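You operate a simulated robot arm through the tools that you are given. There is no shell and no other tool.

Carry out the task below with a simulated robot arm. There is one attempt and no reset: what you move stays moved.

Task
Wipe the smudge off the white arc in the blue fixture with the teal cloth.
Fine: close both latches first; put the cloth back; the arc stays in the fixture and the white stack stays as it is. What is to be rubbed or washed off counts as gone when no trace of it is left.

It is judged by the outcome, as a careful person would: the job done as asked, and still so three seconds after it is handed in. It fails if anything else is knocked over, pushed out of place, dropped, spilled or broken. Flat cloth is picked up by pressing the open fingertips on it (5 to 10 N) and closing them slowly along it; thin cloth reads only 2 to 8 mm in the jaws.

Robot
A 7-joint arm with a three-finger gripper, fixed in place. Base frame: the origin is at the foot of the arm, x ahead of it, y to its left, z up; the work surface is at about z = 799. Readings come in mm, rad, newtons and seconds.
Its first joint turns from -2.897 to 2.897 rad. Payload 2.69 kg.
The TCP is the grasp point between the finger pads, 30 mm short of the fingertips. In the tool frame z runs along the fingers and y along their closing line. Largest opening 128 mm; the body of the gripper starts 117 mm behind the TCP.
Orientation is that of the tool frame in the base frame, as [roll, pitch, yaw] about the fixed x, y, z axes, in that order (R = Rz(yaw) Ry(pitch) Rx(roll)). With the fingers straight down and closing along the base's y, the tool's x points along the base's -x, its y along +y and its z along -z.

Tools
- The arm moves only by the tool play_rows. Its argument "deltas" is text: rows parted by semicolons, each of 6 numbers parted by spaces: the shift along the base's x, y, z in units of 150 mm (1.0 is 150 mm), then the turn, a rotation vector about the base's x, y, z in units of 45 degrees (1.0 is 45 degrees). In form: dx dy dz rx ry rz; .... A call has 1 to 20 rows; each row is the pose to reach, as a shift and turn from the pose commanded when the call began. "hand" is the closure, from 0 (fully open) to 1 (shut), set as the call begins (left out, the last holds). A call with a number of a shift or a turn outside -1 to 1 is refused whole. Rows are played at 5 a second. More than 50 mm and 0.15 rad between two rows, or a gripper value outside its range, and nothing of the call is played. A pose out of reach is approached as far as the arm can. The call stops where the force on the tool passes 70 N (or 10 N more than at its start, if that is more) or the arm is blocked; 0.2 s more then pass. The fingers move at their own pace and stop on an object; they squeeze with about 36 N. The grip force told is the motor's: it shows also when the fingers shut on nothing. Time passes only in rows, and 0.2 s behind the last, so rows that repeat a pose let the fingers close. The reply holds the time, the measured pose of the TCP, the force on the tool along the base axes, the opening and the grip force, in the units named above and with some noise, with the torque about the TCP (base axes, N m) and any sound that the robot's microphone picked up.
- Cameras (640 x 400 px; columns grow to the right, rows downward): "scene" is fixed at [221.1, 650.1, 1549.5]; the picture's right is [-0.46, -0.89, 0.00], its down [-0.70, 0.36, -0.61] and it looks along [0.54, -0.28, -0.79] (base axes); focal length 352 px, centre (320, 200). "wrist" rides on the gripper at [58, 54, -131] in the tool frame; the picture's right is [-0.68, 0.74, 0.00], its down [-0.62, -0.57, -0.55] and it looks along [-0.40, -0.37, 0.84] (tool axes); focal length 234 px, centre (320, 200). There is no depth. A picture from a camera that has moved, and an enlarged one, comes with that camera's place and axes in the base frame and with its lens.
- camera(camera): a new picture of that camera. It takes no simulated time.
- raise_lower(by): slides the trunk up (or, below 0, down) by that many mm; the arm rides with it, the base frame stays. It gives what a move gives, with no picture.
- enlarge(camera, box): a new picture of the part [left, top, right, bottom] of that camera's present view, enlarged. It takes no simulated time.
- hand_in(): hands the job in; it is judged then, once.

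Places have to be worked out from the pictures, the camera data and where the tool is seen. Open the gripper and draw the arm clear of the work before you hand the job in, unless the task says otherwise.

The tools are called after "Request:" as a command line: name --argument value ..., lists and objects as JSON in quotes. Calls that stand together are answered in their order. play_rows: Moves the arm, as the interface text tells. Its arguments: {"type":"object","properties":{"deltas":{"type":"string"},"hand":{"type":"number"}},"required":["deltas"]} The other tools are called the same way: raise_lower (by) slides the trunk up or down; camera (camera) takes a picture; enlarge (camera, box) takes an enlarged picture of a part of a camera's view; hand_in () hands the job in.

At the start:

```text
clock: 0.0
position: [606.5, 347.0, 1143.7]
orientation: [-3.141, 0.001, -3.141]
wrist_force: [-0.3, 0.0, 0.8]
ft_torque: [0.02, 0.01, -0.02]
gripper_width: 127.8
gripper_force: 0.0
trunk travel left (down, up): [-150.0, 200.0]
```

scene: 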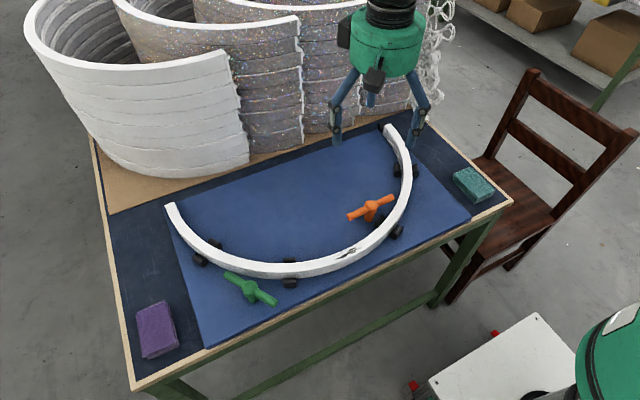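
wrist: 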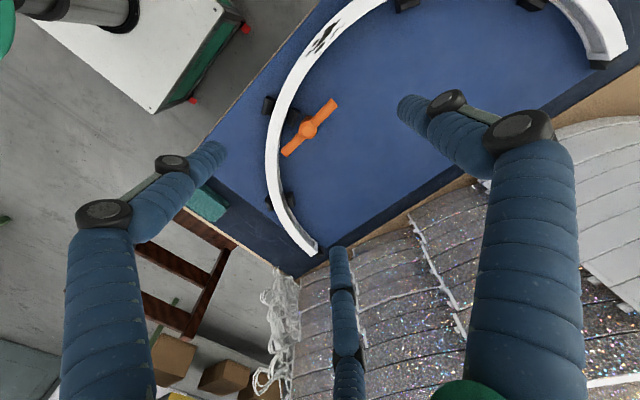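

The scene shows the arc on a blue board with two latches (green and orange), a purple cloth/sponge at left and a teal one at right. I take enlarged looks at these before moving.

Request:
enlarge --camera "scene" --box '[320, 120, 520, 260]'

Request:
enlarge --camera "scene" --box '[120, 180, 360, 360]'

Request:
enlarge --camera "wrist" --box '[180, 0, 420, 260]'

```text
2.86 times, centred on (420, 190) of scene
camera zoom: at [221.1, 650.1, 1549.5], right [-0.46, -0.89, 0.0], down [-0.7, 0.36, -0.61], along [0.54, -0.28, -0.79], focal length 1004 px, centre (34, 229)
```

zoom: 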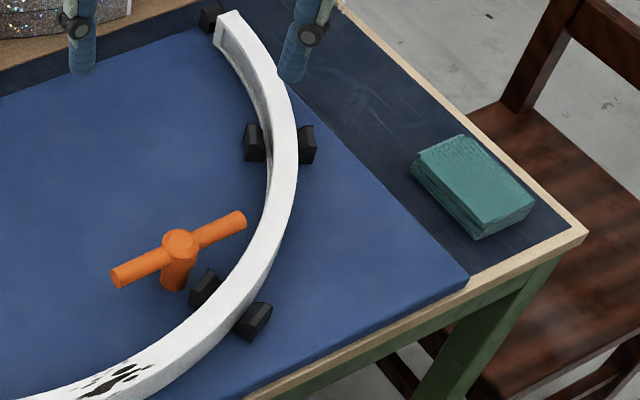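

```text
2.22 times, centred on (240, 270) of scene
camera zoom: at [221.1, 650.1, 1549.5], right [-0.46, -0.89, 0.0], down [-0.7, 0.36, -0.61], along [0.54, -0.28, -0.79], focal length 781 px, centre (498, 44)
```

zoom: 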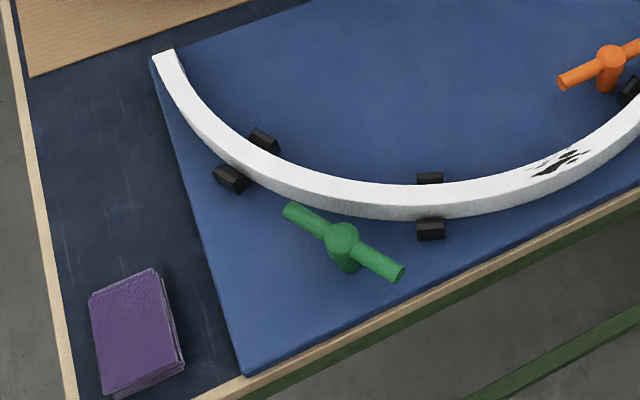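

```text
1.54 times, centred on (300, 130) of wrist
camera zoom: at [546.1, 399.6, 1273.6], right [0.68, 0.74, 0.0], down [0.62, -0.57, 0.55], along [0.4, -0.37, -0.84], focal length 360 px, centre (351, 308)
```

zoom: 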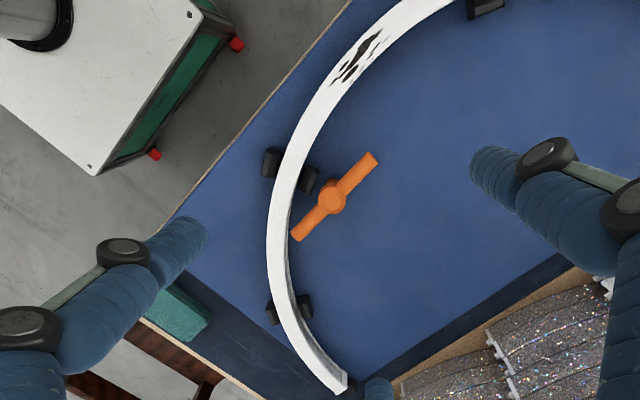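

Triangulating both pictures, I put the arc top at about z 843 (a half circle round about (862, 415), radius about 326). The smudge is near (541, 415), the orange latch near (614, 307), the green near (548, 641), and the teal folded cloth near (572, -1). I move the wrist camera closer to the orange latch, staying high and free, to see how the latch works.

Request:
play_rows --deltas "-0.14 0.1 -0.12 0 0 0; -0.28 0.2 -0.25 0 0 0; -0.42 0.3 -0.38 0 0 0; -0.56 0.4 -0.5 0 0 0; -0.7 0.48 -0.62 0 0 0; -0.7 0.48 -0.62 0 0 0" --hand 0

Request:
camera --camera "wrist"

Request:
camera --camera "scene"

```text
clock: 1.4
position: [500.7, 417.0, 1048.6]
orientation: [-3.141, 0.001, -3.141]
wrist_force: [0.0, 0.2, 0.6]
ft_torque: [0.02, -0.05, 0.01]
gripper_width: 127.7
gripper_force: 0.1
trunk travel left (down, up): [-150.0, 200.0]
```

```text
taken
camera wrist: at [440.9, 470.9, 1180.2], right [0.68, 0.74, 0.0], down [0.62, -0.56, 0.55], along [0.4, -0.37, -0.84], focal length 234 px, centre (320, 200)
```

wrist: 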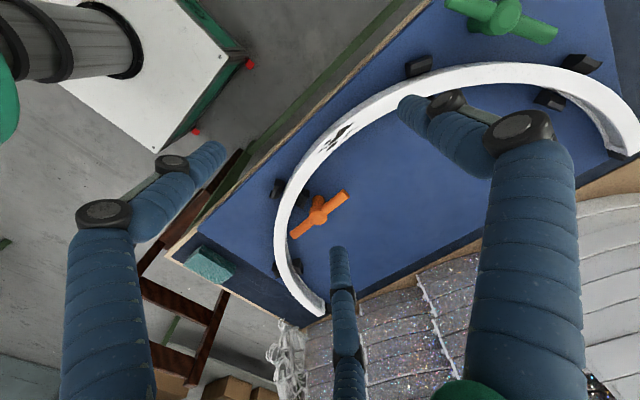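

```text
taken
```

scene: 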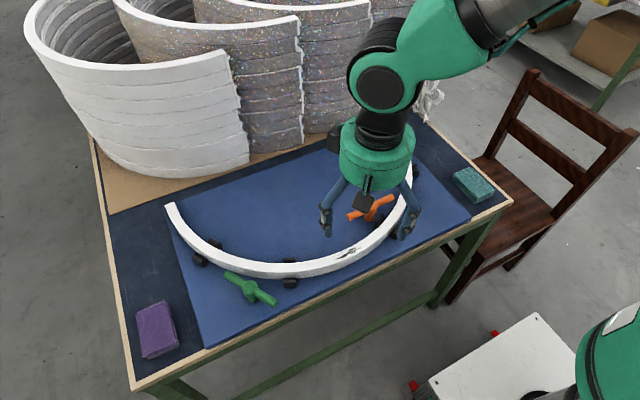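

The wrist view seems to show three finger-like shapes rather than two, so I half-close and look again in free air to learn how the fingers really move and what the opening reads.

Request:
play_rows --deltas "0 0 0 0 0 0; 0 0 0 0 0 0; 0 0 0 0 0 0" --hand 0.7

Request:
camera --camera "wrist"

Request:
enlarge --camera "scene" --box '[260, 80, 460, 280]'

```text
clock: 2.2
position: [500.8, 417.9, 1049.2]
orientation: [-3.14, -0.001, 3.141]
wrist_force: [0.1, -0.4, 0.3]
ft_torque: [0.05, 0.02, 0.01]
gripper_width: 38.5
gripper_force: 0.1
trunk travel left (down, up): [-150.0, 200.0]
```

```text
taken
camera wrist: at [441.4, 470.6, 1180.4], right [0.68, 0.74, 0.0], down [0.62, -0.57, 0.55], along [0.4, -0.37, -0.84], focal length 234 px, centre (320, 200)
```

wrist: 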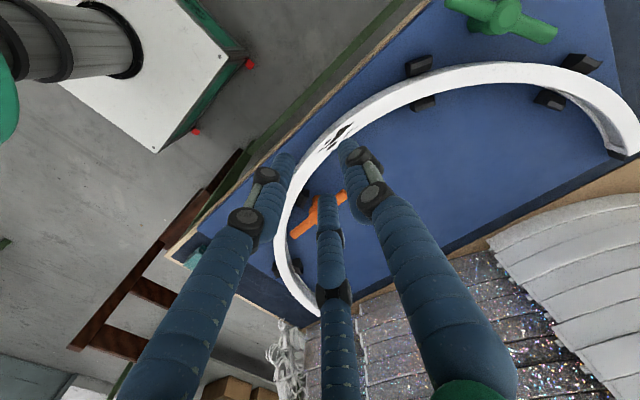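

```text
2.00 times, centred on (360, 180) of scene
camera zoom: at [221.1, 650.1, 1549.5], right [-0.46, -0.89, 0.0], down [-0.7, 0.36, -0.61], along [0.54, -0.28, -0.79], focal length 703 px, centre (240, 240)
```

zoom: 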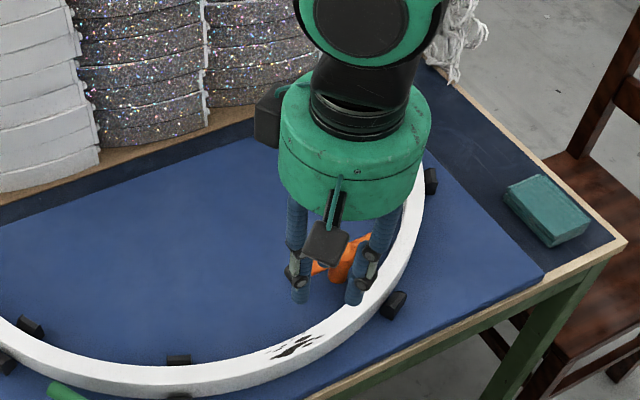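

The hand closes all three fingers concentrically (finger A on tool +y, two others on the -y side); opening 38.5 mm at closure 0.7. I reopen and shift a little so that both latches can be seen unobstructed and enlarged.

Request:
play_rows --deltas "0 0 0 0 0 0; 0 0 0 0 0 0; 0 0 0 0 0 0" --hand 0

Request:
enlarge --camera "wrist" --box '[250, 160, 378, 240]'

Request:
enlarge --camera "wrist" --box '[400, 0, 608, 130]'

Request:
enlarge --camera "wrist" --box '[270, 90, 430, 190]'

Request:
enlarge --camera "scene" --box '[190, 240, 318, 320]'

```text
clock: 3.0
position: [501.2, 417.9, 1050.4]
orientation: [-3.141, 0.001, 3.141]
wrist_force: [-0.2, 0.7, -0.7]
ft_torque: [0.01, 0.01, 0.01]
gripper_width: 127.8
gripper_force: 0.1
trunk travel left (down, up): [-150.0, 200.0]
```

```text
5.00 times, centred on (314, 200) of wrist
camera zoom: at [441.3, 470.6, 1180.4], right [0.68, 0.74, 0.0], down [0.62, -0.56, 0.55], along [0.4, -0.37, -0.84], focal length 1171 px, centre (350, 200)
```

zoom: 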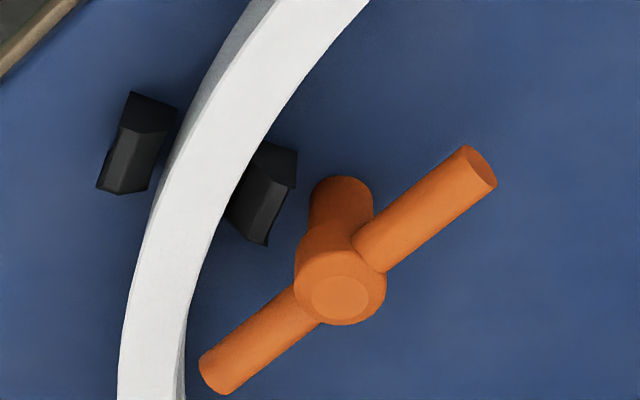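

```text
3.08 times, centred on (504, 65) of wrist
camera zoom: at [441.3, 470.6, 1180.4], right [0.68, 0.74, 0.0], down [0.62, -0.56, 0.55], along [0.4, -0.37, -0.84], focal length 720 px, centre (-246, 615)
```

zoom: 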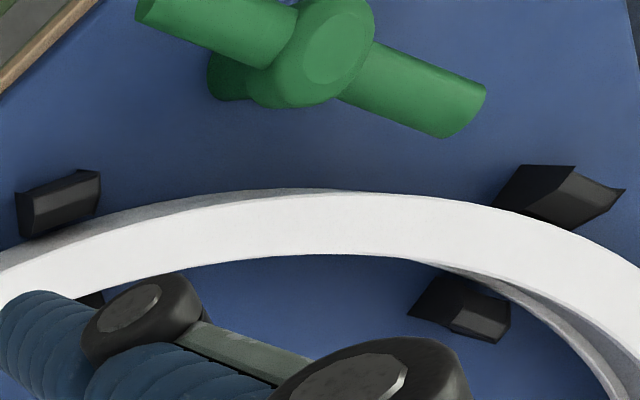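

```text
4.00 times, centred on (350, 140) of wrist
camera zoom: at [441.3, 470.6, 1180.4], right [0.68, 0.74, 0.0], down [0.62, -0.56, 0.55], along [0.4, -0.37, -0.84], focal length 937 px, centre (200, 440)
```

zoom: 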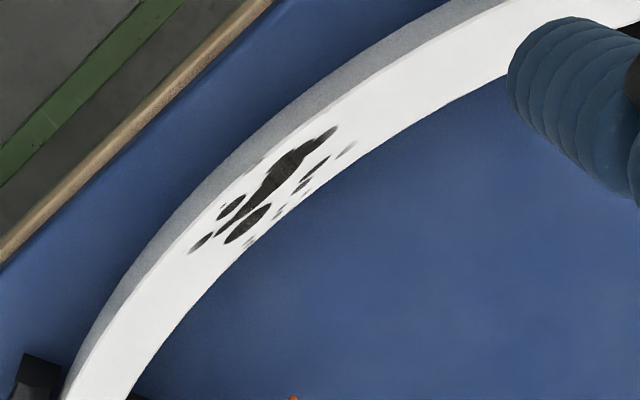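

```text
5.00 times, centred on (254, 280) of scene
camera zoom: at [221.1, 650.1, 1549.5], right [-0.46, -0.89, 0.0], down [-0.7, 0.36, -0.61], along [0.54, -0.28, -0.79], focal length 1758 px, centre (650, -200)
```

zoom: 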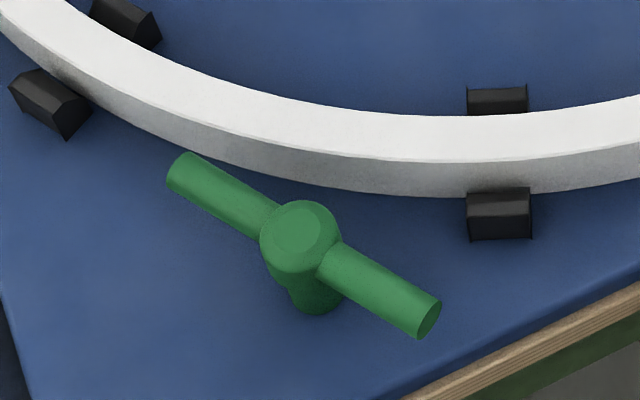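

The enlarged views give the orange T-handle a pivot at about (616, 305), top z about 870, and a bar about 129 mm long and 15 mm thick lying nearly along y. Turning it about 68° clockwise seen from above would lay it radially over the arc between the black blocks. I close the fist and go to a point above the -x side of its +y end.

Request:
play_rows --deltas "0.11 -0.08 -0.15 0 0 0; 0.22 -0.16 -0.3 0 0 0; 0.33 -0.25 -0.45 0 0 0; 0.45 -0.33 -0.6 0 0 0; 0.557 -0.413 -0.738 0 0 0; 0.557 -0.413 -0.738 0 0 0" --hand 1

Request:
camera --camera "wrist"

Request:
enlarge --camera "scene" --box '[290, 120, 450, 270]'

```text
clock: 4.4
position: [584.4, 358.1, 939.2]
orientation: [-3.141, 0.0, 3.141]
wrist_force: [-0.3, -0.5, -0.4]
ft_torque: [0.0, 0.08, 0.01]
gripper_width: 1.6
gripper_force: 31.5
trunk travel left (down, up): [-150.0, 200.0]
```

```text
taken
camera wrist: at [525.7, 410.7, 1068.5], right [0.68, 0.74, 0.0], down [0.62, -0.57, 0.55], along [0.4, -0.37, -0.84], focal length 234 px, centre (320, 200)
```

wrist: 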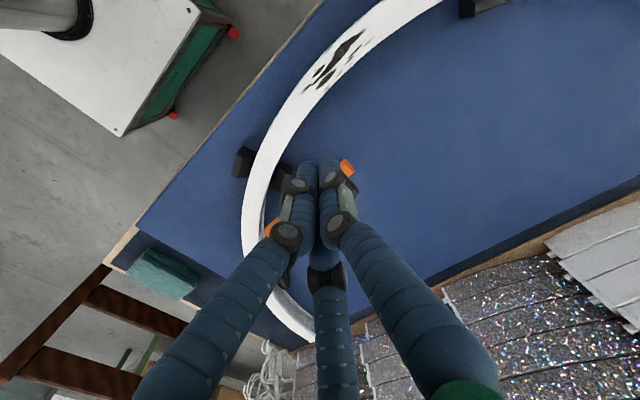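

```text
2.67 times, centred on (370, 195) of scene
camera zoom: at [221.1, 650.1, 1549.5], right [-0.46, -0.89, 0.0], down [-0.7, 0.36, -0.61], along [0.54, -0.28, -0.79], focal length 937 px, centre (187, 213)
```

zoom: 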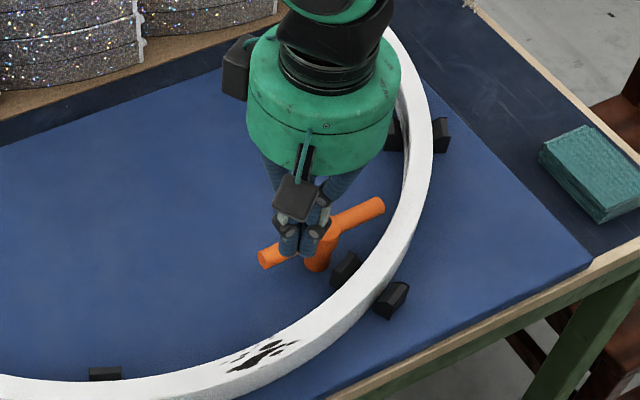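

The closed fist is a cluster about 17 mm in radius. It sits at (584, 358) and the bar's near side is at about x 607, so I shift 4 mm toward -x and descend to TCP z 876 (tips at about 846, above the arc and beside the bar).

Request:
play_rows --deltas "-0.03 0 -0.1 0 0 0; -0.03 0 -0.2 0 0 0; -0.03 0 -0.3 0 0 0; -0.03 0 -0.36 0 0 0; -0.03 0 -0.42 0 0 0; -0.03 0 -0.42 0 0 0"

Request:
camera --camera "wrist"

Request:
enlarge --camera "scene" --box '[290, 120, 450, 270]'

```text
clock: 5.8
position: [578.8, 356.1, 875.8]
orientation: [-3.141, 0.0, -3.141]
wrist_force: [0.5, -0.5, -1.0]
ft_torque: [0.0, -0.01, 0.01]
gripper_width: 2.0
gripper_force: 31.4
trunk travel left (down, up): [-150.0, 200.0]
```

```text
taken
camera wrist: at [519.2, 410.2, 1006.8], right [0.68, 0.74, 0.0], down [0.62, -0.56, 0.55], along [0.4, -0.37, -0.84], focal length 234 px, centre (320, 200)
```

wrist: 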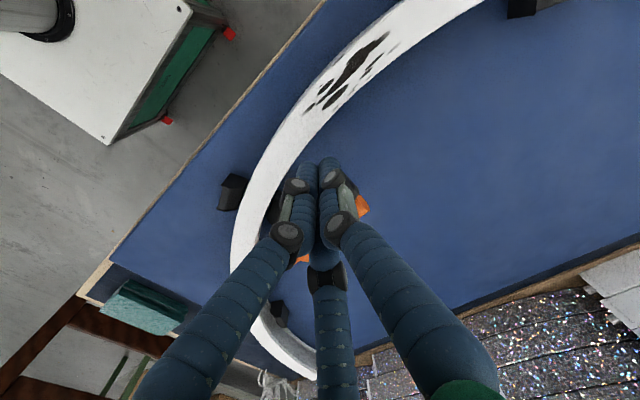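

```text
2.67 times, centred on (370, 195) of scene
camera zoom: at [221.1, 650.1, 1549.5], right [-0.46, -0.89, 0.0], down [-0.7, 0.36, -0.61], along [0.54, -0.28, -0.79], focal length 937 px, centre (187, 213)
```

zoom: 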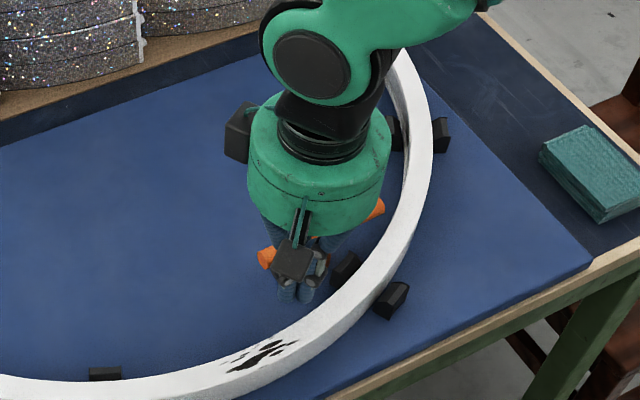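

The fist is at (579, 356, 876), beside the bar and touching nothing. I push the bar's +y end slowly along a clockwise arc round the pivot to about half way and read the forces.

Request:
play_rows --deltas "0.05 -0.007 0 0 0 0; 0.097 -0.014 0 0 0 0; 0.13 -0.003 0 0 0 0; 0.167 0.008 0 0 0 0; 0.198 0.012 0 0 0 0; 0.229 0.015 0 0 0 0; 0.26 0.014 0 0 0 0; 0.291 0.012 0 0 0 0; 0.32 0.006 0 0 0 0; 0.352 -0.002 0 0 0 0"

Request:
camera --camera "wrist"

Request:
enlarge --camera "scene" --box '[290, 120, 450, 270]'

```text
clock: 8.0
position: [632.8, 356.2, 876.6]
orientation: [-3.141, 0.0, -3.14]
wrist_force: [-0.7, 0.2, 0.3]
ft_torque: [-0.03, 0.02, -0.01]
gripper_width: 1.9
gripper_force: 31.5
trunk travel left (down, up): [-150.0, 200.0]
```

```text
taken
camera wrist: at [572.8, 408.4, 1006.6], right [0.68, 0.74, 0.0], down [0.62, -0.56, 0.55], along [0.4, -0.37, -0.84], focal length 234 px, centre (320, 200)
```

wrist: 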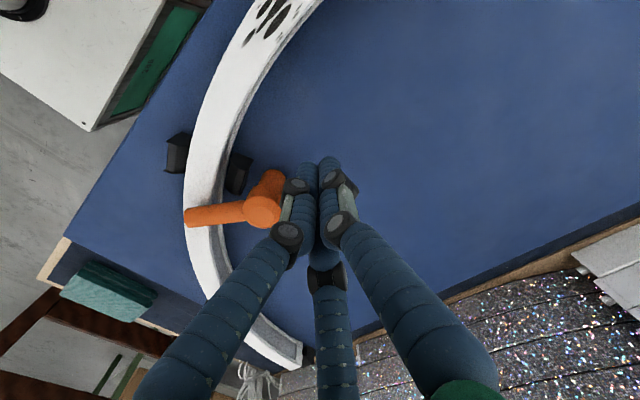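

```text
2.67 times, centred on (370, 195) of scene
camera zoom: at [221.1, 650.1, 1549.5], right [-0.46, -0.89, 0.0], down [-0.7, 0.36, -0.61], along [0.54, -0.28, -0.79], focal length 937 px, centre (187, 213)
```

zoom: 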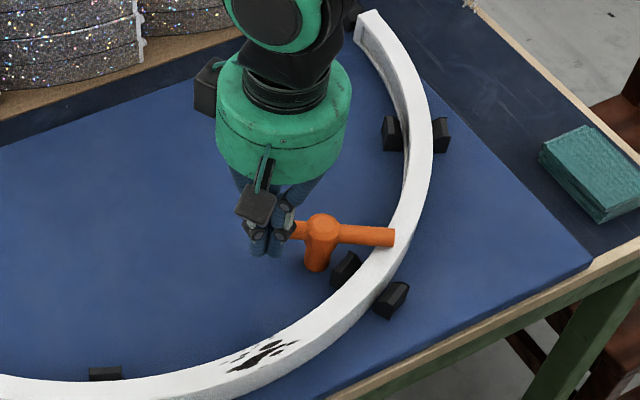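

The bar turned freely with almost no force, and its other end now overhangs the arc; I estimate its angle at about 58°. I continue the arc to about 28° and watch the force for a stop.

Request:
play_rows --deltas "0.036 -0.016 0 0 0 0; 0.072 -0.035 0 0 0 0; 0.098 -0.053 0 0 0 0; 0.122 -0.072 0 0 0 0; 0.138 -0.087 0 0 0 0; 0.153 -0.102 0 0 0 0"

Request:
camera --camera "wrist"

Request:
enlarge --camera "scene" --box '[290, 120, 450, 270]'

```text
clock: 9.4
position: [656.6, 339.7, 876.4]
orientation: [3.14, 0.001, -3.141]
wrist_force: [0.2, 0.1, -1.2]
ft_torque: [0.02, 0.03, -0.02]
gripper_width: 2.2
gripper_force: 31.9
trunk travel left (down, up): [-150.0, 200.0]
```

```text
taken
camera wrist: at [596.5, 393.6, 1006.7], right [0.68, 0.74, 0.0], down [0.62, -0.56, 0.55], along [0.4, -0.37, -0.84], focal length 234 px, centre (320, 200)
```

wrist: 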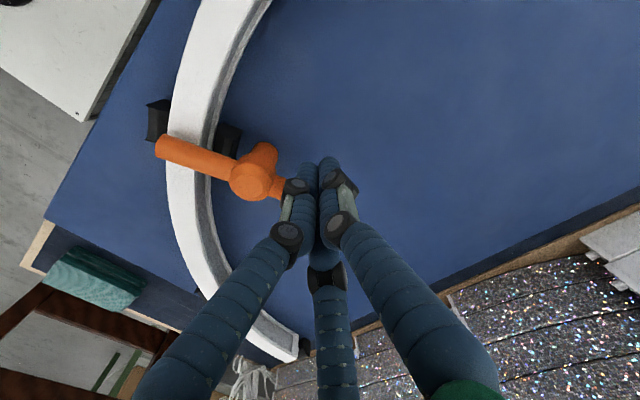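

```text
2.67 times, centred on (370, 195) of scene
camera zoom: at [221.1, 650.1, 1549.5], right [-0.46, -0.89, 0.0], down [-0.7, 0.36, -0.61], along [0.54, -0.28, -0.79], focal length 937 px, centre (187, 213)
```

zoom: 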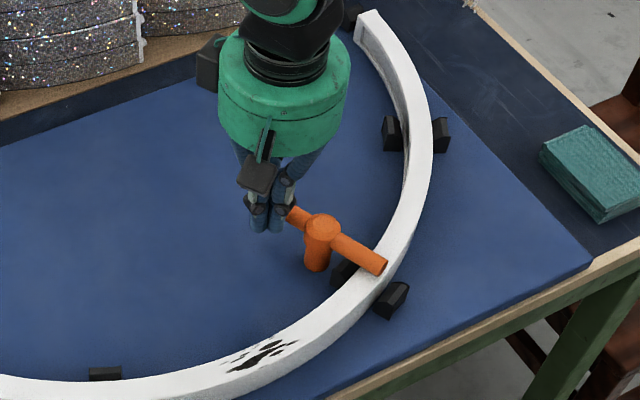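

The bar now lies over the arc at about 26°, about radial (24°). I nudge it a few degrees more in small steps, to feel whether there is a closing stop.

Request:
play_rows --deltas "0.008 -0.01 0 0 0 0; 0.016 -0.019 0 0 0 0; 0.025 -0.028 0 0 0 0; 0.025 -0.028 0 0 0 0"

Request:
camera --camera "wrist"

Request:
enlarge --camera "scene" --box '[290, 120, 450, 270]'

```text
clock: 10.4
position: [657.9, 338.5, 876.1]
orientation: [3.141, 0.001, -3.139]
wrist_force: [-17.5, 18.0, 2.0]
ft_torque: [0.43, 0.47, -0.02]
gripper_width: 2.5
gripper_force: 31.3
trunk travel left (down, up): [-150.0, 200.0]
```

```text
taken
camera wrist: at [598.5, 391.2, 1006.8], right [0.68, 0.74, 0.0], down [0.62, -0.56, 0.55], along [0.4, -0.37, -0.84], focal length 234 px, centre (320, 200)
```

wrist: 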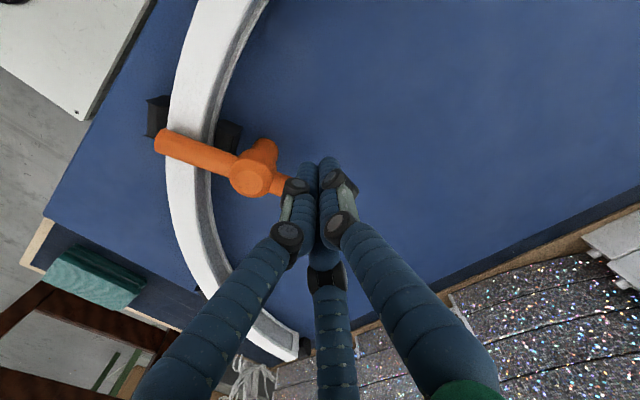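

```text
2.67 times, centred on (370, 195) of scene
camera zoom: at [221.1, 650.1, 1549.5], right [-0.46, -0.89, 0.0], down [-0.7, 0.36, -0.61], along [0.54, -0.28, -0.79], focal length 937 px, centre (187, 213)
```

zoom: 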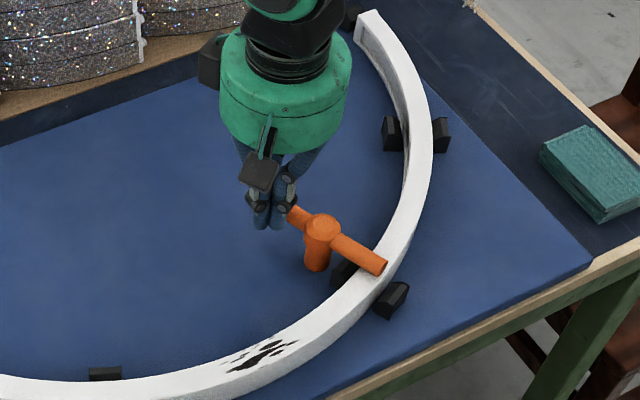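

The push met about 25 N with no further turning, so the orange latch is closed at its stop, over the arc. I back off, rise, and travel toward the green latch (pivot about (553, 639)).

Request:
play_rows --deltas "-0.03 0.07 0 0 0 0; -0.03 0.08 0.2 0 0 0; -0.03 0.08 0.4 0 0 0; -0.05 0.12 0.56 0 0 0; -0.15 0.3 0.56 0 0 0; -0.25 0.5 0.56 0 0 0; -0.35 0.7 0.56 0 0 0; -0.45 0.9 0.56 0 0 0; -0.45 0.9 0.56 0 0 0"

Request:
play_rows --deltas "-0.1 0.15 0 0 0 0; -0.2 0.3 0 0 0 0; -0.3 0.45 0 0 0 0; -0.38 0.6 0 0 0 0; -0.463 0.759 0 0 0 0; -0.463 0.759 0 0 0 0"

Request:
camera --camera "wrist"

Request:
enlarge --camera "scene" --box '[170, 200, 410, 350]'

```text
clock: 12.4
position: [591.9, 471.6, 959.8]
orientation: [-3.141, -0.001, 3.141]
wrist_force: [-0.4, 0.5, -1.4]
ft_torque: [-0.05, 0.01, 0.04]
gripper_width: 2.0
gripper_force: 31.6
trunk travel left (down, up): [-150.0, 200.0]
```

```text
clock: 13.8
position: [523.3, 586.0, 958.4]
orientation: [-3.14, 0.001, -3.139]
wrist_force: [-0.6, 0.0, -0.1]
ft_torque: [-0.05, -0.01, -0.04]
gripper_width: 1.9
gripper_force: 31.5
trunk travel left (down, up): [-150.0, 200.0]
```

```text
taken
camera wrist: at [463.5, 640.1, 1090.0], right [0.68, 0.74, 0.0], down [0.62, -0.56, 0.55], along [0.4, -0.37, -0.84], focal length 234 px, centre (320, 200)
```

wrist: 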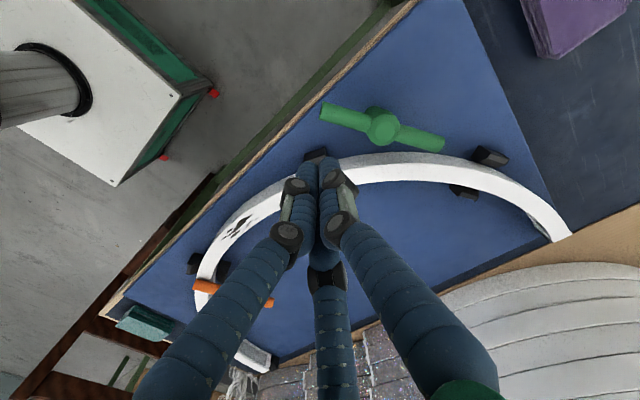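

```text
2.67 times, centred on (290, 275) of scene
camera zoom: at [221.1, 650.1, 1549.5], right [-0.46, -0.89, 0.0], down [-0.7, 0.36, -0.61], along [0.54, -0.28, -0.79], focal length 937 px, centre (400, 0)
```

zoom: 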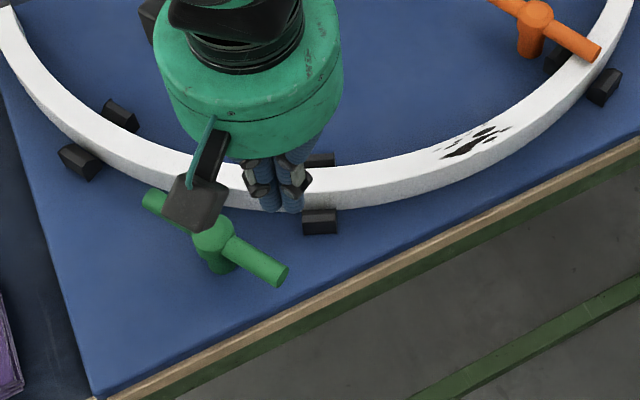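

Orange stays closed, and the fist is above (523, 586), on the counter-clockwise side of the green bar's near end. I descend to about z 877 beside the bar, clear of the black block.

Request:
play_rows --deltas "-0.01 0 -0.12 0 0 0; -0.02 0 -0.25 0 0 0; -0.02 0 -0.35 0 0 0; -0.02 0 -0.45 0 0 0; -0.02 0 -0.55 0 0 0; -0.02 0 -0.55 0 0 0"

Request:
enlarge --camera "wrist" --box '[220, 50, 476, 210]'

Request:
enlarge --camera "scene" --box '[190, 220, 350, 320]'

```text
clock: 15.2
position: [520.6, 585.5, 878.7]
orientation: [-3.141, 0.0, 3.142]
wrist_force: [0.0, 0.1, 0.1]
ft_torque: [-0.02, 0.01, 0.0]
gripper_width: 1.8
gripper_force: 31.1
trunk travel left (down, up): [-150.0, 200.0]
```

```text
2.50 times, centred on (348, 130) of wrist
camera zoom: at [459.9, 638.6, 1008.6], right [0.68, 0.74, 0.0], down [0.62, -0.56, 0.55], along [0.4, -0.37, -0.84], focal length 585 px, centre (250, 375)
```

zoom: 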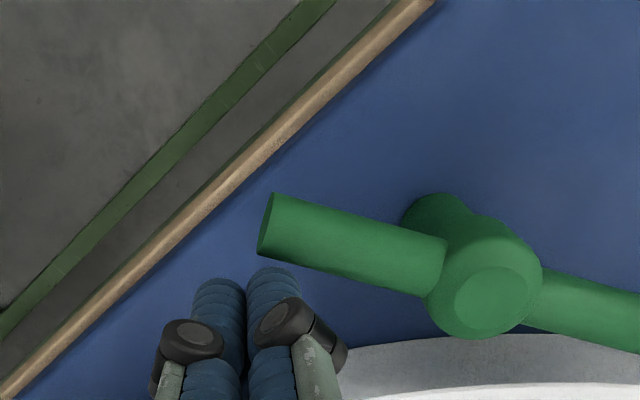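

```text
4.00 times, centred on (270, 270) of scene
camera zoom: at [221.1, 650.1, 1549.5], right [-0.46, -0.89, 0.0], down [-0.7, 0.36, -0.61], along [0.54, -0.28, -0.79], focal length 1406 px, centre (520, -80)
```

zoom: 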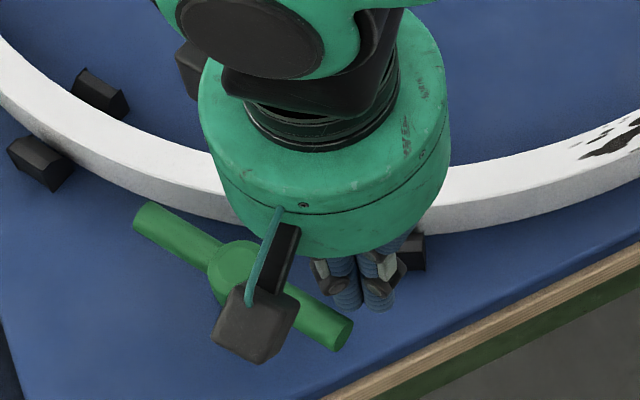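

The fist is beside the bar but near its tip (r about 56 of 61 mm), so I first shift 10 mm inward along the bar. Then I push clockwise round the pivot to about 160°.

Request:
play_rows --deltas "0.03 0.017 0 0 0 0; 0.06 0.033 0 0 0 0; 0.035 0.07 0 0 0 0; 0.007 0.107 0 0 0 0; -0.02 0.134 0 0 0 0; -0.044 0.161 0 0 0 0; -0.06 0.186 0 0 0 0; -0.073 0.21 0 0 0 0; -0.083 0.236 0 0 0 0; -0.093 0.263 0 0 0 0; -0.099 0.291 0 0 0 0; -0.104 0.319 0 0 0 0; -0.105 0.347 0 0 0 0; -0.105 0.376 0 0 0 0"

Request:
camera --camera "wrist"

Request:
enlarge --camera "scene" --box '[190, 220, 350, 320]'

```text
clock: 18.2
position: [504.2, 642.5, 877.1]
orientation: [-3.139, 0.0, 3.141]
wrist_force: [0.1, -0.3, -0.2]
ft_torque: [0.0, -0.02, 0.04]
gripper_width: 2.0
gripper_force: 31.3
trunk travel left (down, up): [-150.0, 200.0]
```

```text
taken
camera wrist: at [444.2, 695.4, 1007.7], right [0.68, 0.74, 0.0], down [0.62, -0.56, 0.55], along [0.4, -0.37, -0.84], focal length 234 px, centre (320, 200)
```

wrist: 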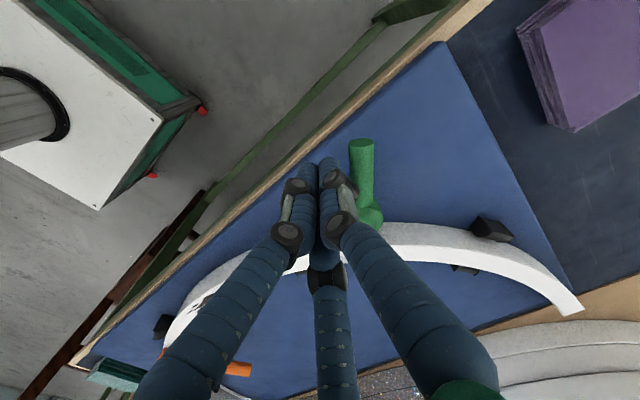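

```text
4.00 times, centred on (270, 270) of scene
camera zoom: at [221.1, 650.1, 1549.5], right [-0.46, -0.89, 0.0], down [-0.7, 0.36, -0.61], along [0.54, -0.28, -0.79], focal length 1406 px, centre (520, -80)
```

zoom: 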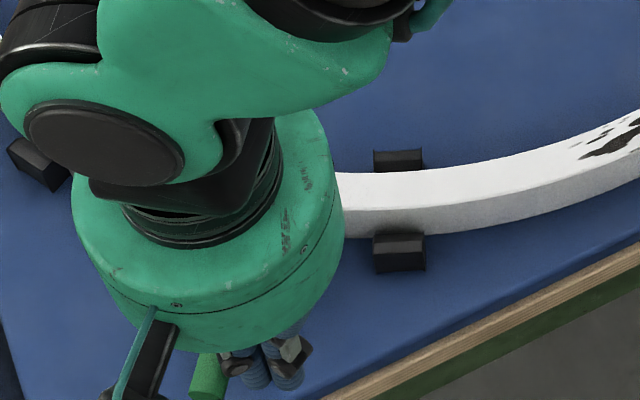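

The bar is nearly at the closed angle as far as the fist lets me see, and the force is nil. I push on in small steps to feel the stop.

Request:
play_rows --deltas "0.003 0.018 0 0 0 0; 0.006 0.036 0 0 0 0; 0.009 0.055 0 0 0 0; 0.009 0.055 0 0 0 0"

Request:
enlarge --camera "wrist" --box '[270, 90, 526, 250]'

```text
clock: 19.2
position: [504.1, 651.4, 879.2]
orientation: [3.142, 0.001, -3.141]
wrist_force: [0.6, 0.7, 0.4]
ft_torque: [-0.01, 0.02, 0.03]
gripper_width: 2.1
gripper_force: 32.1
trunk travel left (down, up): [-150.0, 200.0]
```

```text
2.50 times, centred on (398, 170) of wrist
camera zoom: at [444.9, 703.5, 1008.7], right [0.68, 0.74, 0.0], down [0.62, -0.57, 0.55], along [0.4, -0.37, -0.84], focal length 585 px, centre (125, 275)
```

zoom: 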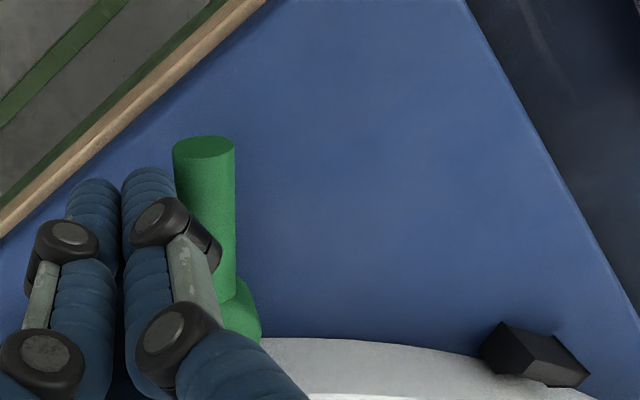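

The bar end still projects to about (501, 680), i.e. about 142°, and there is no force yet. I push a few more millimetres in the same direction.

Request:
play_rows --deltas "0.004 0.018 0 0 0 0; 0.008 0.036 0 0 0 0; 0.012 0.052 0 0 0 0; 0.012 0.052 0 0 0 0"

Request:
enlarge --camera "wrist" --box '[270, 90, 526, 250]'

```text
clock: 20.2
position: [504.4, 655.3, 878.2]
orientation: [-3.141, 0.0, -3.141]
wrist_force: [-10.1, -33.7, 16.6]
ft_torque: [-0.61, 0.25, -0.01]
gripper_width: 1.8
gripper_force: 31.7
trunk travel left (down, up): [-150.0, 200.0]
```

```text
2.50 times, centred on (398, 170) of wrist
camera zoom: at [445.3, 708.2, 1009.0], right [0.68, 0.74, 0.0], down [0.62, -0.56, 0.55], along [0.4, -0.37, -0.84], focal length 585 px, centre (125, 275)
```

zoom: 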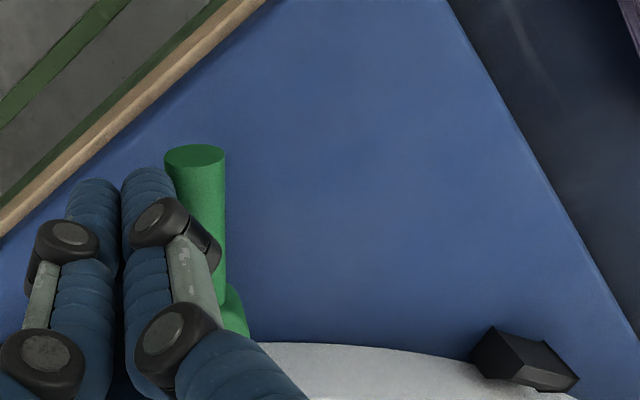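

A reaction of about 35 N shows the green latch has met its stop at about 142°, radial over the arc. I back off, rise, and look at both latches from the scene camera.

Request:
play_rows --deltas "0 -0.05 0 0 0 0; 0 -0.11 0 0 0 0; 0 -0.11 0.15 0 0 0; 0 -0.11 0.35 0 0 0; 0 -0.11 0.55 0 0 0; 0.05 -0.25 0.7 0 0 0; 0.1 -0.45 0.75 0 0 0; 0.15 -0.7 0.8 0 0 0; 0.2 -0.95 0.8 0 0 0; 0.2 -0.95 0.8 0 0 0"

Request:
camera --camera "scene"

Request:
enlarge --camera "scene" --box '[160, 220, 320, 320]'

```text
clock: 22.4
position: [538.1, 515.5, 999.6]
orientation: [-3.141, 0.0, 3.14]
wrist_force: [1.2, -0.6, 0.5]
ft_torque: [0.07, 0.01, -0.02]
gripper_width: 2.3
gripper_force: 31.6
trunk travel left (down, up): [-150.0, 200.0]
```

```text
taken
```

scene: 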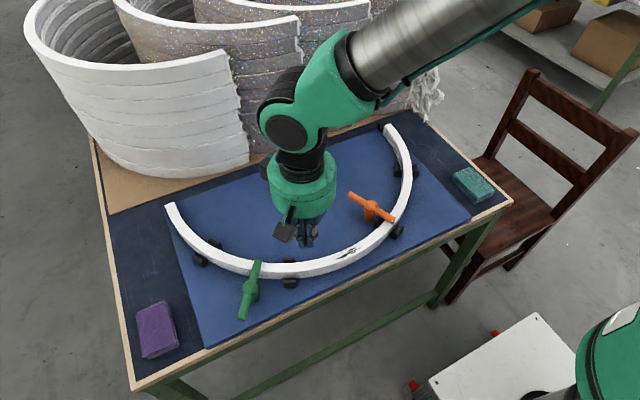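

```text
4.00 times, centred on (240, 270) of scene
camera zoom: at [221.1, 650.1, 1549.5], right [-0.46, -0.89, 0.0], down [-0.7, 0.36, -0.61], along [0.54, -0.28, -0.79], focal length 1406 px, centre (640, -80)
```

zoom: 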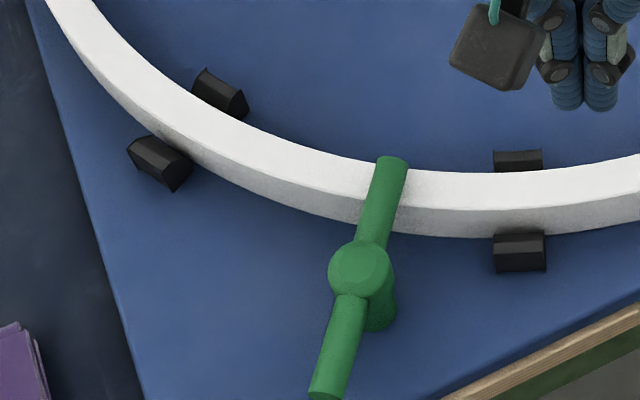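

Both latches now lie radially over the arc. Next I travel at height toward the teal cloth, to look at it closely with the wrist camera.

Request:
play_rows --deltas "-0.03 -0.2 0.04 0 0 0; -0.06 -0.4 0.08 0 0 0; -0.1 -0.6 0.15 0 0 0; -0.14 -0.8 0.25 0 0 0; -0.18 -1 0.33 0 0 0" --hand 0

Request:
play_rows --deltas "-0.04 -0.2 0 0 0 0; -0.08 -0.4 0 0 0 0; -0.12 -0.6 0 0 0 0; -0.16 -0.8 0 0 0 0; -0.2 -1 0 0 0 0"

Request:
play_rows --deltas "-0.04 -0.2 0 0 0 0; -0.08 -0.4 0 0 0 0; -0.12 -0.55 0 0 0 0; -0.16 -0.7 0 0 0 0; -0.16 -0.7 0 0 0 0"

Request:
camera --camera "wrist"

Request:
enlarge --camera "scene" --box '[434, 150, 514, 220]'

```text
clock: 23.6
position: [509.6, 367.8, 1048.1]
orientation: [-3.14, 0.0, -3.14]
wrist_force: [-0.2, -0.4, 0.0]
ft_torque: [-0.03, 0.04, -0.01]
gripper_width: 128.1
gripper_force: 0.0
trunk travel left (down, up): [-150.0, 200.0]
```

```text
clock: 24.8
position: [479.9, 216.7, 1049.0]
orientation: [-3.142, 0.0, -3.141]
wrist_force: [-0.1, -0.5, -0.8]
ft_torque: [-0.04, 0.0, 0.0]
gripper_width: 128.0
gripper_force: 0.0
trunk travel left (down, up): [-150.0, 200.0]
```

```text
clock: 26.0
position: [456.0, 109.1, 1047.6]
orientation: [-3.141, 0.0, 3.141]
wrist_force: [-0.1, 1.0, 0.6]
ft_torque: [0.06, -0.01, 0.03]
gripper_width: 128.2
gripper_force: 0.0
trunk travel left (down, up): [-150.0, 200.0]
```

```text
taken
camera wrist: at [395.9, 162.9, 1177.7], right [0.68, 0.74, 0.0], down [0.62, -0.57, 0.55], along [0.4, -0.37, -0.84], focal length 234 px, centre (320, 200)
```

wrist: 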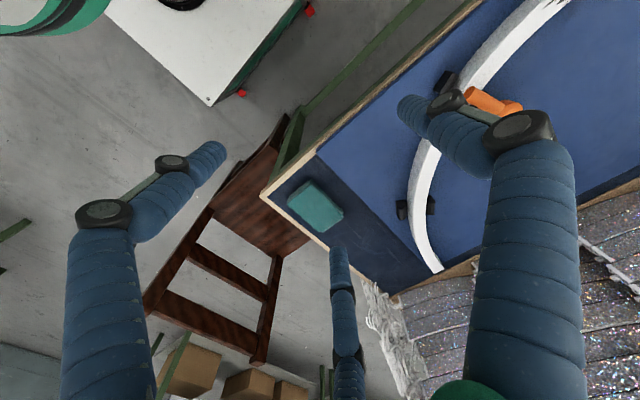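

```text
5.71 times, centred on (474, 185) of scene
camera zoom: at [221.1, 650.1, 1549.5], right [-0.46, -0.89, 0.0], down [-0.7, 0.36, -0.61], along [0.54, -0.28, -0.79], focal length 2009 px, centre (-560, 286)
```

zoom: 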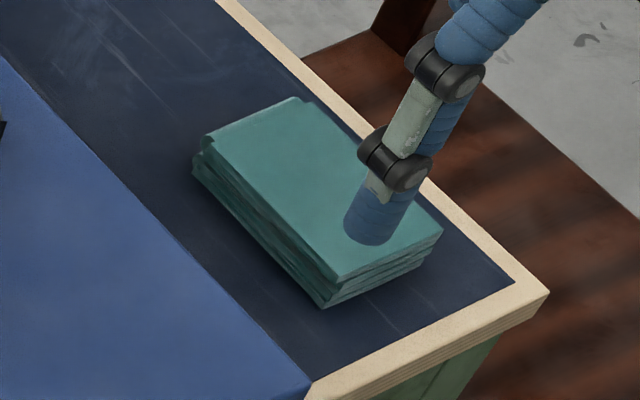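

Request:
enlarge --camera "wrist" --box '[260, 160, 372, 230]'

```text
5.71 times, centred on (316, 195) of wrist
camera zoom: at [395.9, 162.9, 1177.7], right [0.68, 0.74, 0.0], down [0.62, -0.57, 0.55], along [0.4, -0.37, -0.84], focal length 1338 px, centre (343, 229)
```

zoom: 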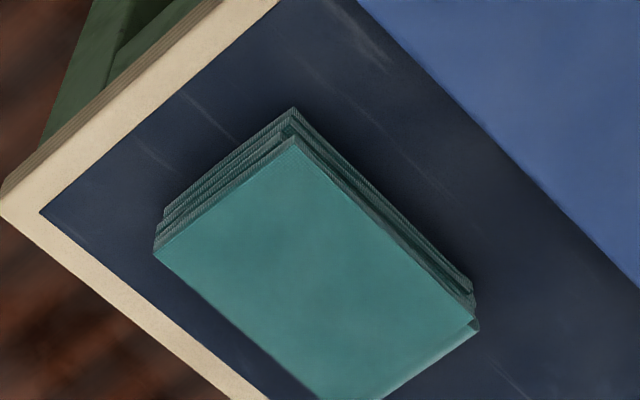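

The enlarged wrist view shows the teal cloth as a folded pad, roughly 90 mm (x) by 62 mm (y) and about 18 mm thick, centred near (577, -18) and square to the axes. I move over it with the hand open, staying at z 950, to check the alignment.

Request:
play_rows --deltas "0.13 -0.14 -0.1 0 0 0; 0.27 -0.28 -0.2 0 0 0; 0.4 -0.43 -0.3 0 0 0; 0.54 -0.57 -0.42 0 0 0; 0.67 -0.71 -0.54 0 0 0; 0.803 -0.86 -0.653 0 0 0; 0.803 -0.86 -0.653 0 0 0"

Request:
camera --camera "wrist"

Request:
enlarge --camera "scene" --box '[414, 120, 534, 220]'

Request:
enlarge --camera "wrist" --box '[230, 80, 390, 180]'

```text
clock: 27.6
position: [576.6, -19.5, 947.7]
orientation: [-3.141, 0.0, 3.14]
wrist_force: [0.3, -0.1, -1.2]
ft_torque: [0.03, 0.0, -0.02]
gripper_width: 128.0
gripper_force: 0.0
trunk travel left (down, up): [-150.0, 200.0]
```

```text
taken
camera wrist: at [517.7, 33.8, 1078.5], right [0.68, 0.74, 0.0], down [0.62, -0.57, 0.55], along [0.4, -0.37, -0.84], focal length 234 px, centre (320, 200)
```

wrist: 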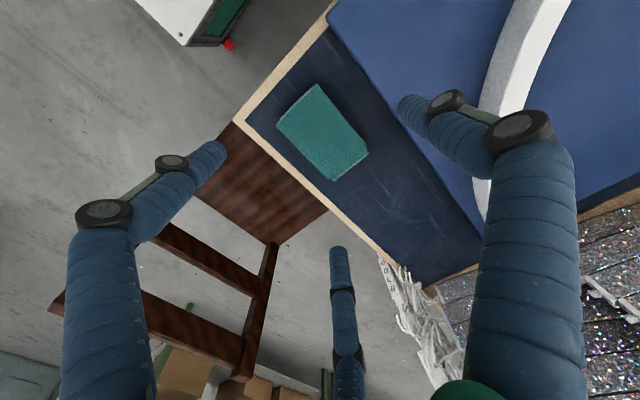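

```text
4.00 times, centred on (474, 170) of scene
camera zoom: at [221.1, 650.1, 1549.5], right [-0.46, -0.89, 0.0], down [-0.7, 0.36, -0.61], along [0.54, -0.28, -0.79], focal length 1406 px, centre (-296, 320)
```

zoom: 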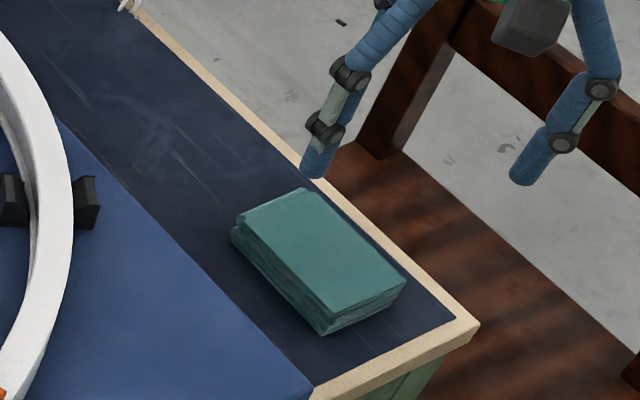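

```text
4.00 times, centred on (310, 130) of wrist
camera zoom: at [517.7, 33.8, 1078.5], right [0.68, 0.74, 0.0], down [0.62, -0.57, 0.55], along [0.4, -0.37, -0.84], focal length 937 px, centre (360, 480)
```

zoom: 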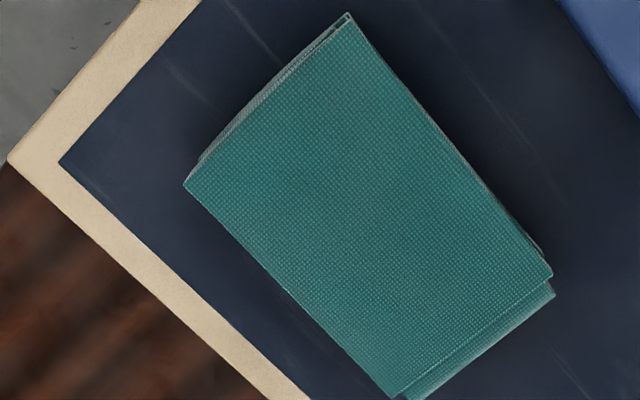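

The corners resolve to about x 538 to 628 and y -51 to 9, so the pad's centre is about (583, -21). I correct by that and descend to z 870 with the fingers fully open on either side.

Request:
play_rows --deltas "0.033 -0.02 -0.1 0 0 0; 0.037 -0.02 -0.25 0 0 0; 0.037 -0.02 -0.4 0 0 0; 0.037 -0.02 -0.533 0 0 0; 0.037 -0.02 -0.533 0 0 0"

Request:
camera --camera "wrist"

Request:
enlarge --camera "scene" --box '[414, 120, 534, 220]'

```text
clock: 28.8
position: [581.4, -22.7, 869.8]
orientation: [3.142, -0.001, -3.141]
wrist_force: [0.9, -0.1, 0.6]
ft_torque: [-0.02, 0.02, 0.04]
gripper_width: 128.0
gripper_force: 0.1
trunk travel left (down, up): [-150.0, 200.0]
```

```text
taken
camera wrist: at [522.7, 31.0, 1000.3], right [0.68, 0.74, 0.0], down [0.62, -0.57, 0.55], along [0.4, -0.37, -0.84], focal length 234 px, centre (320, 200)
```

wrist: 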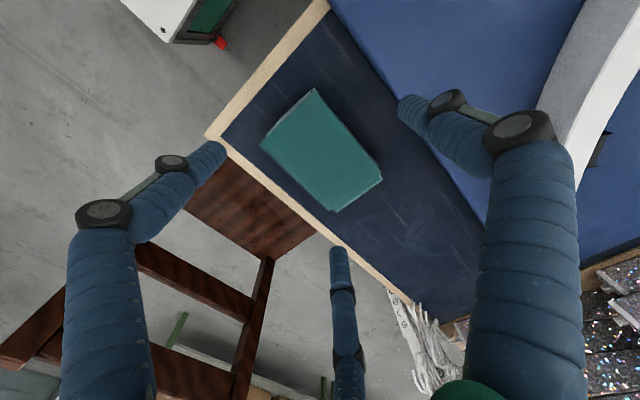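

```text
4.00 times, centred on (474, 170) of scene
camera zoom: at [221.1, 650.1, 1549.5], right [-0.46, -0.89, 0.0], down [-0.7, 0.36, -0.61], along [0.54, -0.28, -0.79], focal length 1406 px, centre (-296, 320)
```

zoom: 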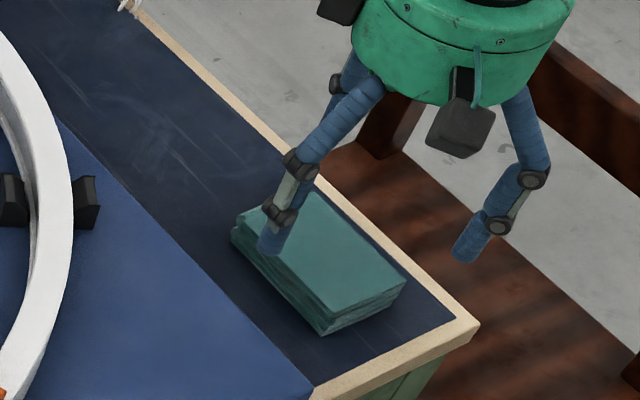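

The pad lies centred between the fingers with all tips clear of it. I descend slowly to TCP z about 836 (tips about 6 mm above the table) and watch the force.

Request:
play_rows --deltas "0 0 -0.06 0 0 0; 0 0 -0.12 0 0 0; 0 0 -0.17 0 0 0; 0 0 -0.2 0 0 0; 0 0 -0.227 0 0 0; 0 0 -0.227 0 0 0"

Request:
camera --camera "wrist"

Request:
enlarge --camera "scene" --box '[414, 120, 534, 220]'

```text
clock: 30.2
position: [581.7, -21.0, 835.2]
orientation: [3.141, 0.0, 3.141]
wrist_force: [0.7, -0.4, 0.7]
ft_torque: [-0.03, 0.02, 0.01]
gripper_width: 128.0
gripper_force: 0.0
trunk travel left (down, up): [-150.0, 200.0]
```

```text
taken
camera wrist: at [522.1, 32.0, 965.0], right [0.68, 0.74, 0.0], down [0.62, -0.57, 0.55], along [0.4, -0.37, -0.84], focal length 234 px, centre (320, 200)
```

wrist: 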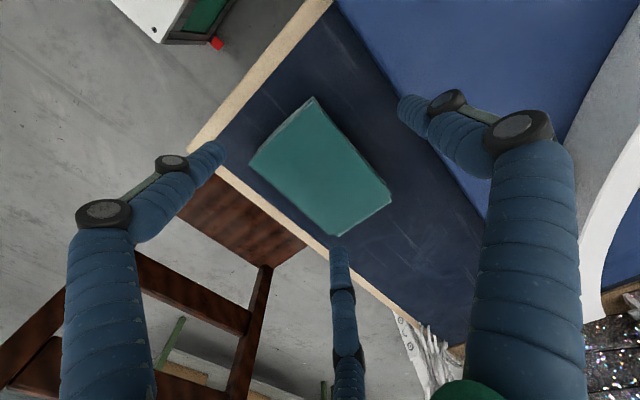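

```text
4.00 times, centred on (474, 170) of scene
camera zoom: at [221.1, 650.1, 1549.5], right [-0.46, -0.89, 0.0], down [-0.7, 0.36, -0.61], along [0.54, -0.28, -0.79], focal length 1406 px, centre (-296, 320)
```

zoom: 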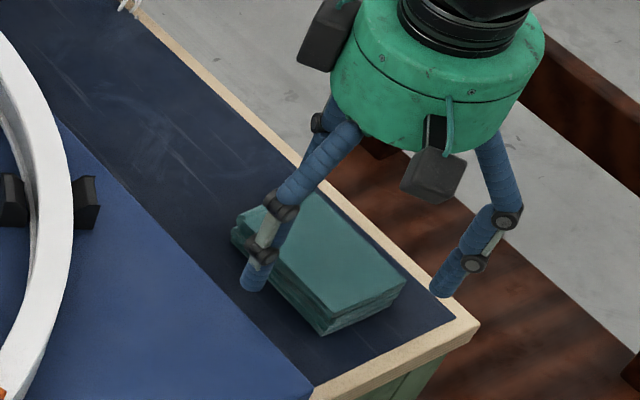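

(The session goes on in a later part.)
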